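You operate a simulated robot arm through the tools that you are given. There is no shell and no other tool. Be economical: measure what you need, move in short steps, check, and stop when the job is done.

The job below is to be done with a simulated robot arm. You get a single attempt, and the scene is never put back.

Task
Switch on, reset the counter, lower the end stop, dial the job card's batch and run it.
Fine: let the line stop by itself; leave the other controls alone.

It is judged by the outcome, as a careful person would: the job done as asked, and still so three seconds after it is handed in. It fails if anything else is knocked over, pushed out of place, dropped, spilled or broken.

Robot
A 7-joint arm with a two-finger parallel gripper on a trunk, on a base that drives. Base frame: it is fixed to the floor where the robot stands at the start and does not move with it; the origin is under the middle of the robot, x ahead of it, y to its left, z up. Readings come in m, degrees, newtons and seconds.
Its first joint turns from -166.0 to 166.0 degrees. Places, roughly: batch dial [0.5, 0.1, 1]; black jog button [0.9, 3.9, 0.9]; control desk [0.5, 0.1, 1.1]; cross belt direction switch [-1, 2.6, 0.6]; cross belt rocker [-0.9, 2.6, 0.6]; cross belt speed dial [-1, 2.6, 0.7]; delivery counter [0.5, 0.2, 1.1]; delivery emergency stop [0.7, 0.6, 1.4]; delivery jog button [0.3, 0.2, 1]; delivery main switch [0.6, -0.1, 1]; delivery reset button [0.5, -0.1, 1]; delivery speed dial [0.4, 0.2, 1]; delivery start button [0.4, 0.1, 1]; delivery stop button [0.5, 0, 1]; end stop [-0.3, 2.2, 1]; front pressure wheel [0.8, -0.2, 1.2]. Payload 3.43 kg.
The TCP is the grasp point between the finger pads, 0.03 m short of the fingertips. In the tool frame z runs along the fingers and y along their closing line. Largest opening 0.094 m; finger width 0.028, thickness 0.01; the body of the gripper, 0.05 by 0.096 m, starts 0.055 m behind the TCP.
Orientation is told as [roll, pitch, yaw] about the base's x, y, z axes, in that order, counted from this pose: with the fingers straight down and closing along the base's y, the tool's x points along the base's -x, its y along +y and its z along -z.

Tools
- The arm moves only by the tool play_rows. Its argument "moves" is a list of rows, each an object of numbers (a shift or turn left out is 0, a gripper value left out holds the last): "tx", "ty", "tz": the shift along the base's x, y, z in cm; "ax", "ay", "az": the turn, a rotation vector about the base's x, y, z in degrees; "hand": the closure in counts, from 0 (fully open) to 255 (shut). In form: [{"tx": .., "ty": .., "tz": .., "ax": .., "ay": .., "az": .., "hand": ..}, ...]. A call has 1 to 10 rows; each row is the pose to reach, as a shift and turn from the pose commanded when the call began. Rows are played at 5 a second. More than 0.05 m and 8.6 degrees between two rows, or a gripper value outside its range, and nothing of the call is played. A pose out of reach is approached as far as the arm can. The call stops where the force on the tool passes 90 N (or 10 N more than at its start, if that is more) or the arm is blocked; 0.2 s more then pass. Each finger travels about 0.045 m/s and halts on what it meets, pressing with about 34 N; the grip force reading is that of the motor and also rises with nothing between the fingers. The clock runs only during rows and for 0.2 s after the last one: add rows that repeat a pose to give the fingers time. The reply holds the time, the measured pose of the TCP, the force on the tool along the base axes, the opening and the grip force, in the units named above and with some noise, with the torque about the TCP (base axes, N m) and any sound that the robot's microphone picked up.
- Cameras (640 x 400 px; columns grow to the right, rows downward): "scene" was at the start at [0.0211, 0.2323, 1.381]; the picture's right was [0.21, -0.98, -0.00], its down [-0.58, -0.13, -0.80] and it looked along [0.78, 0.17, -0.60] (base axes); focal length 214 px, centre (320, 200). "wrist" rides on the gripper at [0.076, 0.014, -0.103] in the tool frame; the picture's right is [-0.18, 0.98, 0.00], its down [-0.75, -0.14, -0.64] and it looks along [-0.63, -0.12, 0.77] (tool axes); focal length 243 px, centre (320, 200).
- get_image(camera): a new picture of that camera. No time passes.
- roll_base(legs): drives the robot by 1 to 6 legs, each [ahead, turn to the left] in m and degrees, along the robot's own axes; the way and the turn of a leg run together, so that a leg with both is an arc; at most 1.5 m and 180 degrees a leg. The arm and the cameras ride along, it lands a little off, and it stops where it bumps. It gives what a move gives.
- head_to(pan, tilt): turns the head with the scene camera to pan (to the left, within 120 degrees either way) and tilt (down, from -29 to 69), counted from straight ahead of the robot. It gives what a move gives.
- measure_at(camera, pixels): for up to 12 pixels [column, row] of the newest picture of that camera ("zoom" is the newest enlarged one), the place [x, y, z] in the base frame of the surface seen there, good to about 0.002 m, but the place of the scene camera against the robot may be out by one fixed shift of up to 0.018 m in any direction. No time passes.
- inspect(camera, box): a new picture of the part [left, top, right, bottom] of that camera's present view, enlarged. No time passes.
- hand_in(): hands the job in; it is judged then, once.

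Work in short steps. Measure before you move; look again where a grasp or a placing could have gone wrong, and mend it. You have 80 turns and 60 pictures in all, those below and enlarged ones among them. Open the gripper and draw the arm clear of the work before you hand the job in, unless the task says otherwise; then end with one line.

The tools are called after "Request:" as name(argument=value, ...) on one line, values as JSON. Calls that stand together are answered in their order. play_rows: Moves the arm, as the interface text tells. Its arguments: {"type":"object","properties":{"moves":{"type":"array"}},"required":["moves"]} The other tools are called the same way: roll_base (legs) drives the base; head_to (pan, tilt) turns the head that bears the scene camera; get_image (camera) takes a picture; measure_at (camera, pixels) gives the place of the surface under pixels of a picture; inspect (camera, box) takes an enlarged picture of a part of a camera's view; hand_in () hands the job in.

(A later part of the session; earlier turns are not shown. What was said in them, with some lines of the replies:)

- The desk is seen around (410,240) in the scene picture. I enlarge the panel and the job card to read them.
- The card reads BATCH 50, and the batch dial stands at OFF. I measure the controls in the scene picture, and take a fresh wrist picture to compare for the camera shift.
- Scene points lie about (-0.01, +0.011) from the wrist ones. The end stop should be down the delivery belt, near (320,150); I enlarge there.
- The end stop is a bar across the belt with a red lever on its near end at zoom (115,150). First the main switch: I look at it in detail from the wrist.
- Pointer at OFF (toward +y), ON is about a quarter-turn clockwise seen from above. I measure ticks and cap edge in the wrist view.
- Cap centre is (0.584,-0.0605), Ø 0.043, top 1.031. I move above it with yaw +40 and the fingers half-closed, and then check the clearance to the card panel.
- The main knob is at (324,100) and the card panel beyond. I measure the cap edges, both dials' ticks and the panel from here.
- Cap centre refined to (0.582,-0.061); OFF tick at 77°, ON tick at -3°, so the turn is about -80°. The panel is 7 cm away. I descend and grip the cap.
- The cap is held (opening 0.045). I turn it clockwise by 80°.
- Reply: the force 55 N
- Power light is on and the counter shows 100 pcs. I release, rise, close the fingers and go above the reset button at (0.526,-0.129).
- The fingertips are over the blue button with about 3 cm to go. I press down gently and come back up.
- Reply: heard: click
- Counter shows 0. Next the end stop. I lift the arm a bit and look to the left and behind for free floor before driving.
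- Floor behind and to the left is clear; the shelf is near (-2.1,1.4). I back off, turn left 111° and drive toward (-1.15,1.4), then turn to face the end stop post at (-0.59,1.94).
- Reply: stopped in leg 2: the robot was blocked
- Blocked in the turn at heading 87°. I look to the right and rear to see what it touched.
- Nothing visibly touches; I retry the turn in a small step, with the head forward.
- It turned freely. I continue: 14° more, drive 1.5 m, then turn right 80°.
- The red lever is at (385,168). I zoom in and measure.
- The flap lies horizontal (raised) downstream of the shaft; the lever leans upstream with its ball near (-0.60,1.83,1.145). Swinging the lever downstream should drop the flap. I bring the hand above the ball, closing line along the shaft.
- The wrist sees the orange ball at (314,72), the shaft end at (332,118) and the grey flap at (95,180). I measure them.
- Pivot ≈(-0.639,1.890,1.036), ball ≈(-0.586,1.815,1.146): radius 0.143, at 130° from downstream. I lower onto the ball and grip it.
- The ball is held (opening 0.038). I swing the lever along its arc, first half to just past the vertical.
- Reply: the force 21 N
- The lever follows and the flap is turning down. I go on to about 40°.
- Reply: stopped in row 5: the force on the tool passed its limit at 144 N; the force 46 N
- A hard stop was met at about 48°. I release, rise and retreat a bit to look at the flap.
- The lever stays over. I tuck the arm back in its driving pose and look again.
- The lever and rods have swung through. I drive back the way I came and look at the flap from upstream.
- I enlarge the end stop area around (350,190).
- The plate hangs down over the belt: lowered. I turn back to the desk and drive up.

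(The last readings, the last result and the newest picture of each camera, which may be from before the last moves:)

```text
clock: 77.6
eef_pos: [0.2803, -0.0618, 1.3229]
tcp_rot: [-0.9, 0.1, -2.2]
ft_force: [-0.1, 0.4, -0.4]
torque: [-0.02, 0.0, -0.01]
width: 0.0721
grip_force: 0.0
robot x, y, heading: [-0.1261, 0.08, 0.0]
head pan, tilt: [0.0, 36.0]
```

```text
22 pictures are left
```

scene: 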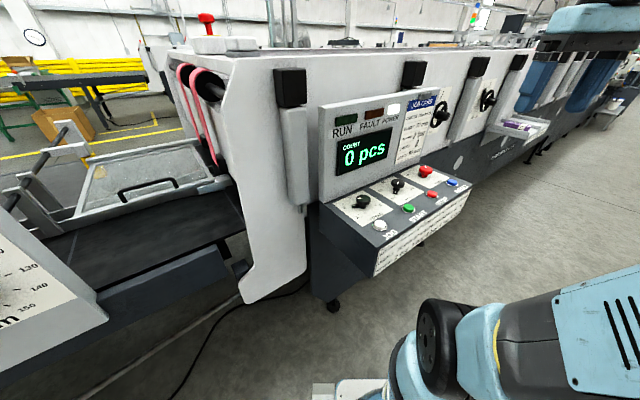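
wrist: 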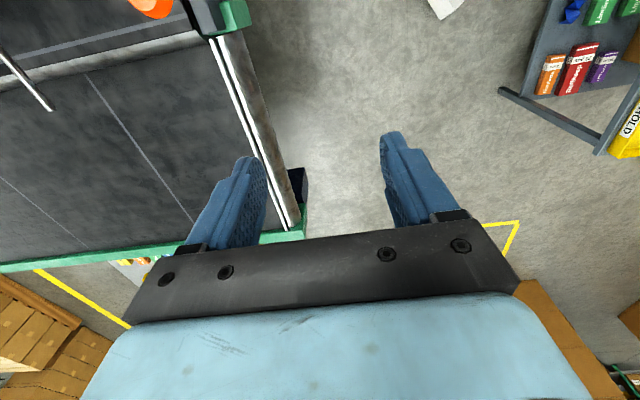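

Counter reads 0, power on. Batch dial centre from its ticks ≈(0.497,0.066), OFF at 156° and 50 at about 34°. I move above it with yaw +60.

Request:
play_rows(moves=[{"tx": 2.7, "ty": 1.6, "tz": -1, "ax": 0.9, "az": 7.8, "hand": 50}, {"tx": 5.4, "ty": 3.2, "tz": -3, "ax": 0.9, "az": 15.6}, {"tx": 8.1, "ty": 4.8, "tz": -5, "ax": 0.9, "az": 23.4}, {"tx": 10.8, "ty": 6.4, "tz": -7, "ax": 0.9, "az": 31.2}, {"tx": 13.5, "ty": 8, "tz": -9, "ax": 0.9, "az": 39}, {"tx": 16.2, "ty": 9.6, "tz": -12, "ax": 0.9, "az": 46.8}, {"tx": 18.9, "ty": 11.2, "tz": -14, "ax": 0.9, "az": 54.6}, {"tx": 21.7, "ty": 12.8, "tz": -16, "ax": 0.9, "az": 62}, {"tx": 21.7, "ty": 12.8, "tz": -16, "ax": 0.9, "az": 62}])

Request:
get_image(camera="wrist")

```text
clock: 79.6
eef_pos: [0.4965, 0.0671, 1.1617]
tcp_rot: [-0.2, -0.3, 59.9]
ft_force: [-0.4, -0.1, 0.8]
torque: [0.0, 0.01, 0.01]
width: 0.0757
grip_force: 0.1
robot x, y, heading: [-0.1267, 0.0836, -0.2]
head pan, tilt: [0.0, 36.0]
```

```text
21 pictures are left
```

wrist: 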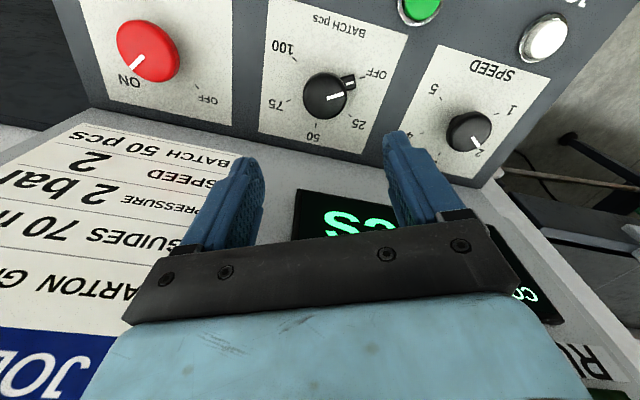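

The batch cap is at (325,97). I measure its edges, the ticks and the start button.

Request:
inspect(camera="wrist", box=[250, 0, 450, 150])

Request:
measure_at(camera="wrist", pixels=[[305, 97], [343, 97], [323, 77], [323, 116], [291, 63], [359, 76], [284, 101], [316, 122], [350, 110], [420, 8]])

```text
2.67 times, centred on (350, 75) of wrist
```

zoom: 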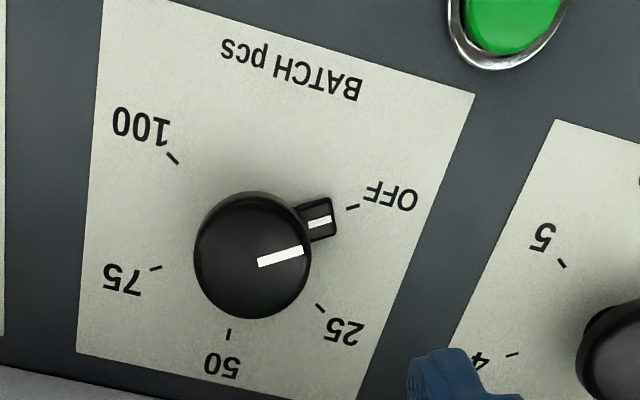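

```text
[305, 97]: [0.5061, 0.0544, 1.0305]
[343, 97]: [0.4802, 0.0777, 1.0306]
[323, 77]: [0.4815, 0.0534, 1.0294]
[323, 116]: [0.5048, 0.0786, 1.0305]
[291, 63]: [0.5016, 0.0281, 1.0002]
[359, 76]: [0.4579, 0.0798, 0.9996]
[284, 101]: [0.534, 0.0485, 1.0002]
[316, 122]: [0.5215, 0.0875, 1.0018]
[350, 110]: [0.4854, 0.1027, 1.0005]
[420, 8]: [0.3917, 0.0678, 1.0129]
```

I measure the tick marks precisely in the enlarged view.

Request:
measure_at(camera="zoom", pixels=[[172, 158], [155, 268], [228, 334], [319, 308], [352, 207], [320, 221], [196, 256], [310, 254], [250, 194], [252, 314], [290, 252], [505, 5]])

```text
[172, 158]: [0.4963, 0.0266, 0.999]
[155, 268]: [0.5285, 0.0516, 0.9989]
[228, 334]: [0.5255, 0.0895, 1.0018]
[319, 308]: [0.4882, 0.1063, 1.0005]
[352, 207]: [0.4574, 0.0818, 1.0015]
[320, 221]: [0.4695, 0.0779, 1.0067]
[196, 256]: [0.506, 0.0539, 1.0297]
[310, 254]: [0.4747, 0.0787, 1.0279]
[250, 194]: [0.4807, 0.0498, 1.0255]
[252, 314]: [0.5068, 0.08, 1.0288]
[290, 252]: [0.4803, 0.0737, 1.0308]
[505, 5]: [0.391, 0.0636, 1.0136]
```

Centre (0.4935,0.0665); OFF at 157°, 50 at 36°: turn of about -120°. I descend and grip the cap.

Request:
play_rows(moves=[{"tx": -0.3, "ty": -0.1, "tz": -4}, {"tx": -0.3, "ty": -0.1, "tz": -8}, {"tx": -0.3, "ty": -0.1, "tz": -11.9}, {"tx": -0.3, "ty": -0.1, "tz": -11.9}, {"tx": -0.3, "ty": -0.1, "tz": -11.9, "hand": 255}, {"tx": -0.3, "ty": -0.1, "tz": -11.9}, {"tx": -0.3, "ty": -0.1, "tz": -11.9}, {"tx": -0.3, "ty": -0.1, "tz": -11.9}])

Request:
play_rows(moves=[{"az": -8}, {"az": -16}, {"az": -24}, {"az": -32}, {"az": -40}, {"az": -48}, {"az": -56}, {"az": -60}, {"az": -60}])

Request:
inspect(camera="wrist", box=[200, 0, 440, 220])

```text
clock: 81.4
eef_pos: [0.4923, 0.067, 1.0451]
tcp_rot: [-0.1, 0.0, 59.8]
ft_force: [-36.7, 25.7, -8.3]
torque: [1.17, 0.9, -0.02]
width: 0.0412
grip_force: 44.6
robot x, y, heading: [-0.1238, 0.0809, 0.1]
head pan, tilt: [0.0, 36.0]
```

```text
clock: 83.4
eef_pos: [0.4939, 0.0673, 1.0457]
tcp_rot: [-0.2, -0.4, -0.5]
ft_force: [-19.4, 34.3, 27.6]
torque: [1.15, 0.34, -0.09]
width: 0.0411
grip_force: 44.7
robot x, y, heading: [-0.1215, 0.0837, -0.1]
head pan, tilt: [0.0, 36.0]
```

```text
1.82 times, centred on (320, 110) of wrist
```

zoom: 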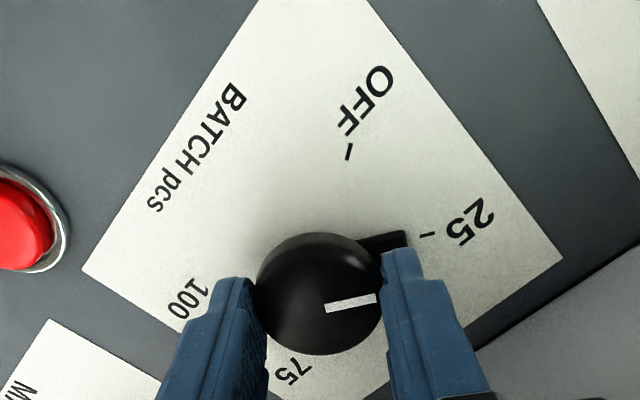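

The dial has come to about 25. I turn another 61°.

Request:
play_rows(moves=[{"az": -8}, {"az": -16}, {"az": -24}, {"az": -32}, {"az": -40}, {"az": -48}, {"az": -56}, {"az": -61}, {"az": -61}])

Request:
get_image(camera="wrist")

```text
clock: 85.4
eef_pos: [0.4928, 0.0642, 1.0449]
tcp_rot: [-0.1, -0.2, -61.4]
ft_force: [-2.3, 7.8, 41.0]
torque: [0.0, -0.1, 0.01]
width: 0.0411
grip_force: 45.2
robot x, y, heading: [-0.1287, 0.0807, -0.0]
head pan, tilt: [0.0, 36.0]
```

```text
18 pictures are left
```

wrist: 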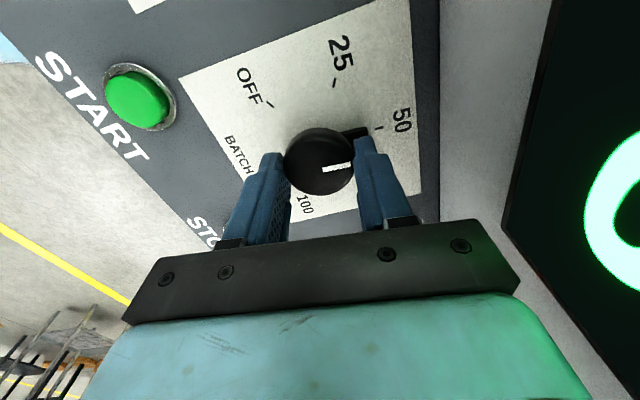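

The pointer is near 50 at (358,133). I release and rise to check the alignment.

Request:
play_rows(moves=[{"hand": 50}, {"hand": 50}, {"hand": 50}, {"tz": 3}, {"tz": 6}, {"tz": 9}, {"tx": -3, "tz": 9}, {"tx": -6, "tz": 9}])

Request:
get_image(camera="wrist")

Request:
inspect(camera="scene", box=[310, 80, 480, 240])

```text
clock: 87.2
eef_pos: [0.4325, 0.0669, 1.1324]
tcp_rot: [-0.2, -0.1, -61.3]
ft_force: [0.2, 0.2, 0.7]
torque: [0.0, 0.0, 0.01]
width: 0.0756
grip_force: 0.2
robot x, y, heading: [-0.124, 0.0836, 0.1]
head pan, tilt: [0.0, 36.0]
```

```text
17 pictures are left
```

wrist: 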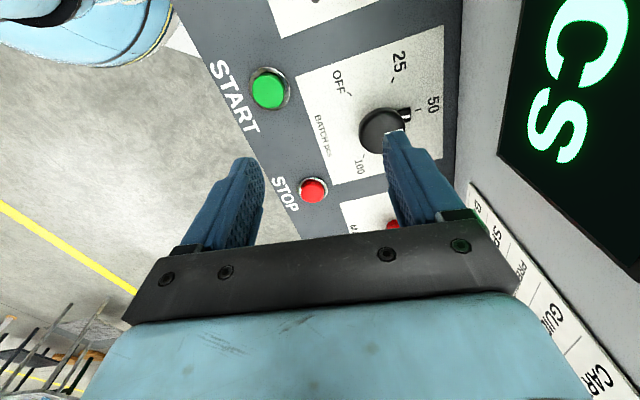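

```text
2.50 times, centred on (395, 160) of scene
```

zoom: 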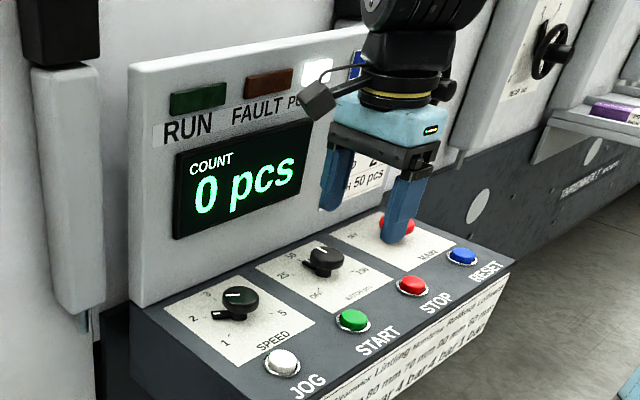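

I enlarge the dial in the wrist view to check the pointer against the 50 tick.

Request:
inspect(camera="wrist", box=[330, 40, 460, 180])

Request:
measure_at(camera="wrist", pixels=[[269, 88], [258, 88], [280, 88], [406, 115], [418, 110]])

```text
2.86 times, centred on (395, 110) of wrist
```

zoom: 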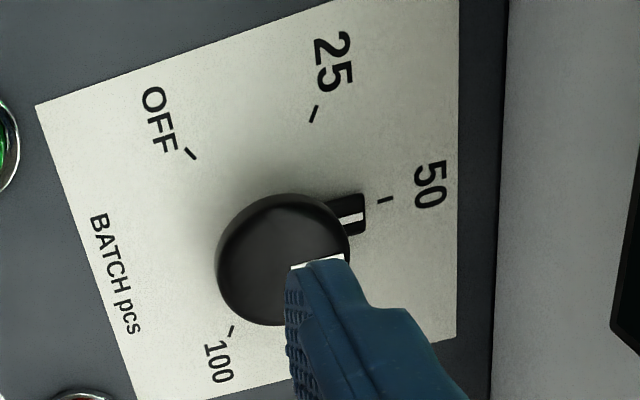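

```text
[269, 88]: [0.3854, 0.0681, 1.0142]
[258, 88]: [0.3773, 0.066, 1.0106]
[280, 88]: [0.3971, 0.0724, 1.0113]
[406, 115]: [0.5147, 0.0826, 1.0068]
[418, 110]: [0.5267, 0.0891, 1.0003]
```

The pointer lines up with 50. I close the fingers and press START at (0.387,0.068), top 1.014.

Request:
play_rows(moves=[{"tx": -2.5, "ty": 0, "tz": 0, "hand": 255}, {"tx": -4.6, "ty": 0.1, "tz": 0}, {"tx": -4.6, "ty": 0.1, "tz": -2}, {"tx": -4.6, "ty": 0.1, "tz": -4}, {"tx": -4.6, "ty": 0.1, "tz": -6}, {"tx": -4.6, "ty": 0.1, "tz": -6}])

Request:
get_image(camera="wrist")

```text
clock: 88.6
eef_pos: [0.3874, 0.0652, 1.0722]
tcp_rot: [-0.3, -0.2, -61.3]
ft_force: [0.8, 0.1, -0.4]
torque: [-0.01, -0.07, -0.02]
width: 0.0
grip_force: 32.9
robot x, y, heading: [-0.1268, 0.0846, 0.1]
head pan, tilt: [0.0, 36.0]
```

```text
14 pictures are left
```

wrist: 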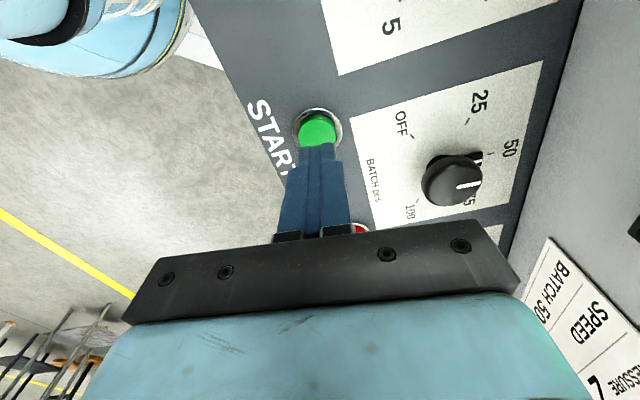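

The tips are over the green button. I press and rise.

Request:
play_rows(moves=[{"tz": -2}, {"tz": -3}, {"tz": -3.4}, {"tz": -3.7}, {"tz": -3.7}, {"tz": -1}, {"tz": 3}, {"tz": 7}])

Request:
get_image(camera="scene")

```text
clock: 90.4
eef_pos: [0.3873, 0.0653, 1.1435]
tcp_rot: [-0.3, -0.1, -61.3]
ft_force: [0.7, 0.6, -0.2]
torque: [0.01, 0.03, -0.03]
width: 0.0
grip_force: 32.8
robot x, y, heading: [-0.1252, 0.0797, -0.3]
head pan, tilt: [0.0, 36.0]
heard: click
```

```text
13 pictures are left
```

scene: 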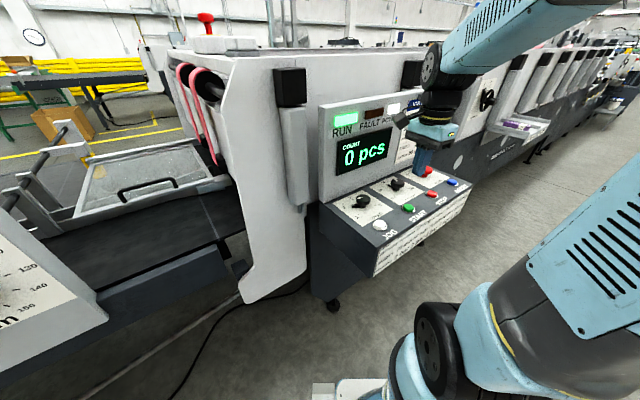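

RUN is lit. I draw the arm clear, open the hand and let the line run.

Request:
play_rows(moves=[{"tx": -1, "ty": -3, "tz": 3, "az": 8, "hand": 120}, {"tx": -3, "ty": -6, "tz": 6, "az": 16, "hand": 0}, {"tx": -5, "ty": -9, "tz": 9, "az": 24}, {"tx": -7, "ty": -12, "tz": 12, "az": 32}, {"tx": -9, "ty": -14, "tz": 15, "az": 40}, {"tx": -10, "ty": -15, "tz": 17, "az": 48}, {"tx": -10, "ty": -15, "tz": 17, "az": 56}, {"tx": -10, "ty": -15, "tz": 17, "az": 60}, {"tx": -10, "ty": -15, "tz": 17, "az": 60}, {"tx": -10, "ty": -15, "tz": 17, "az": 60}])

Request:
inspect(camera="scene", box=[310, 80, 480, 240])

```text
clock: 92.6
eef_pos: [0.2874, -0.0845, 1.3143]
tcp_rot: [-0.2, -0.3, -1.4]
ft_force: [0.9, -0.5, 0.8]
torque: [-0.01, -0.03, 0.0]
width: 0.0939
grip_force: 0.0
robot x, y, heading: [-0.125, 0.0829, -0.1]
head pan, tilt: [0.0, 36.0]
```

```text
2.50 times, centred on (395, 160) of scene
```

zoom: 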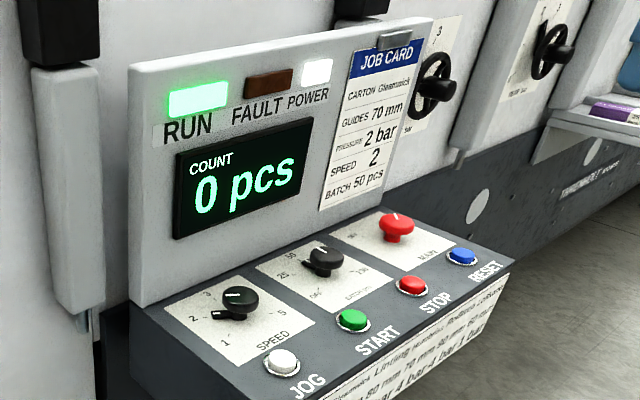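

Running, count still 0. I wait with still rows.

Request:
play_rows(moves=[{}, {}, {}, {}, {}, {}, {}, {}, {}, {}])

Request:
play_rows(moves=[{}, {}, {}, {}, {}, {}, {}, {}, {}, {}])

Request:
play_rows(moves=[{}, {}, {}, {}, {}, {}, {}, {}, {}, {}])

Request:
play_rows(moves=[{}, {}, {}, {}, {}, {}, {}, {}, {}, {}])

Request:
inspect(camera="scene", box=[310, 80, 480, 240])

```text
clock: 94.8
eef_pos: [0.2879, -0.0835, 1.3141]
tcp_rot: [-0.1, -0.2, -1.3]
ft_force: [0.1, 0.7, 0.0]
torque: [-0.03, 0.02, -0.03]
width: 0.0939
grip_force: 0.1
robot x, y, heading: [-0.1222, 0.0827, 0.1]
head pan, tilt: [0.0, 36.0]
```

```text
clock: 97.0
eef_pos: [0.2879, -0.0835, 1.3134]
tcp_rot: [-0.2, -0.2, -1.3]
ft_force: [0.1, 0.3, 0.4]
torque: [0.0, 0.01, 0.0]
width: 0.0941
grip_force: 0.0
robot x, y, heading: [-0.1203, 0.0791, -0.2]
head pan, tilt: [0.0, 36.0]
```

```text
clock: 99.2
eef_pos: [0.2879, -0.0834, 1.3152]
tcp_rot: [-0.2, -0.2, -1.2]
ft_force: [-0.1, 1.3, 0.3]
torque: [-0.02, 0.0, 0.03]
width: 0.0937
grip_force: 0.0
robot x, y, heading: [-0.1239, 0.0823, 0.0]
head pan, tilt: [0.0, 36.0]
```

```text
clock: 101.4
eef_pos: [0.2889, -0.0835, 1.3147]
tcp_rot: [-0.2, -0.2, -1.3]
ft_force: [0.4, -0.6, 1.1]
torque: [-0.01, -0.02, -0.02]
width: 0.0942
grip_force: 0.1
robot x, y, heading: [-0.1257, 0.083, -0.2]
head pan, tilt: [0.0, 36.0]
```

```text
2.50 times, centred on (395, 160) of scene
```

zoom: 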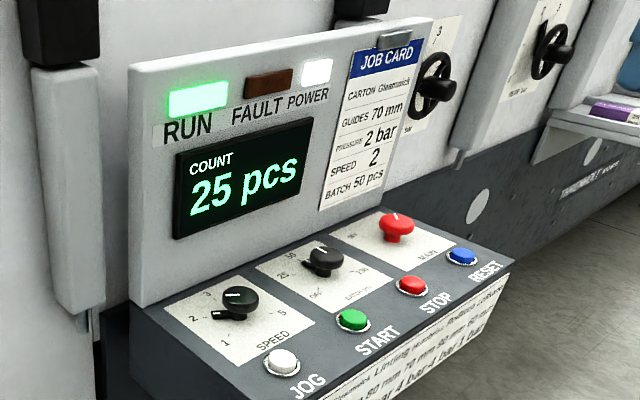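

The count is 25 after 11 s. I wait about as long again.

Request:
play_rows(moves=[{}, {}, {}, {}, {}, {}, {}, {}, {}, {}])

Request:
play_rows(moves=[{}, {}, {}, {}, {}, {}, {}, {}, {}, {}])

Request:
play_rows(moves=[{}, {}, {}, {}, {}, {}, {}, {}, {}, {}])

Request:
play_rows(moves=[{}, {}, {}, {}, {}, {}, {}, {}, {}, {}])

Request:
play_rows(moves=[{}, {}, {}, {}, {}, {}, {}, {}, {}, {}])

Request:
inspect(camera="scene", box=[310, 80, 480, 240])

```text
clock: 103.6
eef_pos: [0.289, -0.0839, 1.3149]
tcp_rot: [-0.2, -0.2, -1.4]
ft_force: [0.2, -0.1, 0.2]
torque: [0.02, 0.03, 0.0]
width: 0.0939
grip_force: 0.1
robot x, y, heading: [-0.13, 0.0853, -0.0]
head pan, tilt: [0.0, 36.0]
```

```text
clock: 105.8
eef_pos: [0.2872, -0.0839, 1.3146]
tcp_rot: [-0.4, -0.2, -1.3]
ft_force: [0.6, -0.1, 0.1]
torque: [-0.02, 0.01, 0.01]
width: 0.0939
grip_force: 0.0
robot x, y, heading: [-0.1277, 0.0813, -0.0]
head pan, tilt: [0.0, 36.0]
```

```text
clock: 108.0
eef_pos: [0.2883, -0.0837, 1.3149]
tcp_rot: [-0.3, -0.2, -1.3]
ft_force: [0.7, 0.0, -0.4]
torque: [0.01, -0.04, 0.01]
width: 0.0941
grip_force: 0.0
robot x, y, heading: [-0.1273, 0.0844, -0.3]
head pan, tilt: [0.0, 36.0]
```

```text
clock: 110.2
eef_pos: [0.2879, -0.0834, 1.3136]
tcp_rot: [-0.3, -0.2, -1.3]
ft_force: [-0.1, 0.1, 0.1]
torque: [-0.02, -0.02, 0.0]
width: 0.094
grip_force: 0.1
robot x, y, heading: [-0.1232, 0.0809, -0.2]
head pan, tilt: [0.0, 36.0]
```

```text
clock: 112.4
eef_pos: [0.2883, -0.0831, 1.3141]
tcp_rot: [-0.2, -0.2, -1.3]
ft_force: [0.3, 0.2, -0.4]
torque: [-0.01, -0.02, -0.02]
width: 0.0941
grip_force: 0.0
robot x, y, heading: [-0.126, 0.0817, -0.2]
head pan, tilt: [0.0, 36.0]
```

```text
2.50 times, centred on (395, 160) of scene
```

zoom: 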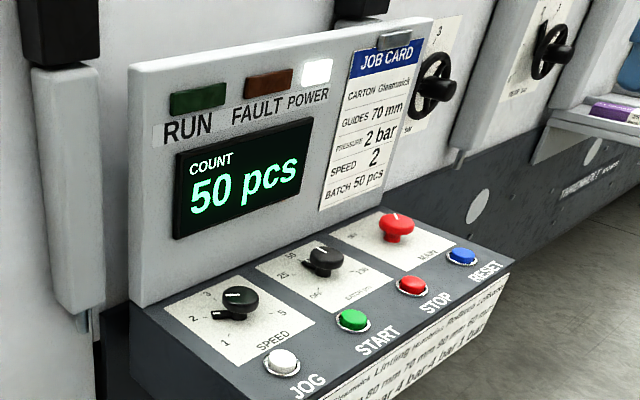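

The line stopped by itself at 50 pcs: RUN is off and there is no fault. A quick look at the belt and end stop before handing in.

Request:
head_to(pan=85, tilt=25)

Request:
get_image(camera="scene")

```text
clock: 114.0
eef_pos: [0.2885, -0.0843, 1.3138]
tcp_rot: [-0.2, -0.3, -1.3]
ft_force: [0.3, -0.2, 0.3]
torque: [0.02, -0.01, -0.02]
width: 0.094
grip_force: 0.1
robot x, y, heading: [-0.1277, 0.0822, -0.2]
head pan, tilt: [85.0, 25.0]
```

```text
9 pictures are left
```

scene: 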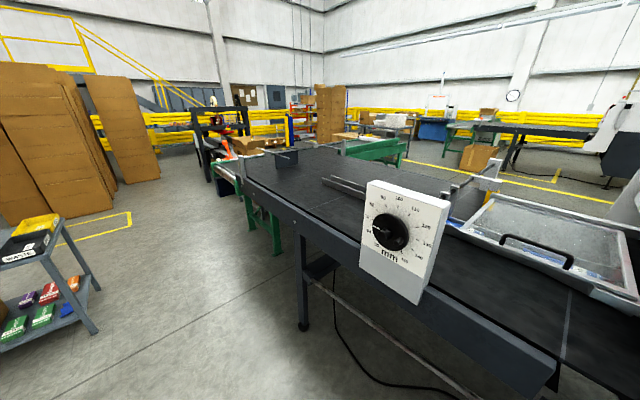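

The end stop is still down at (287,157) and everything is in order, so I hand in.

Request:
hand_in()

```text
The job is handed in.
```

The job is done: I switched the line on, reset the counter, lowered the end stop, set the batch to 50 and started it, and it stopped by itself at 50 pcs with no fault.
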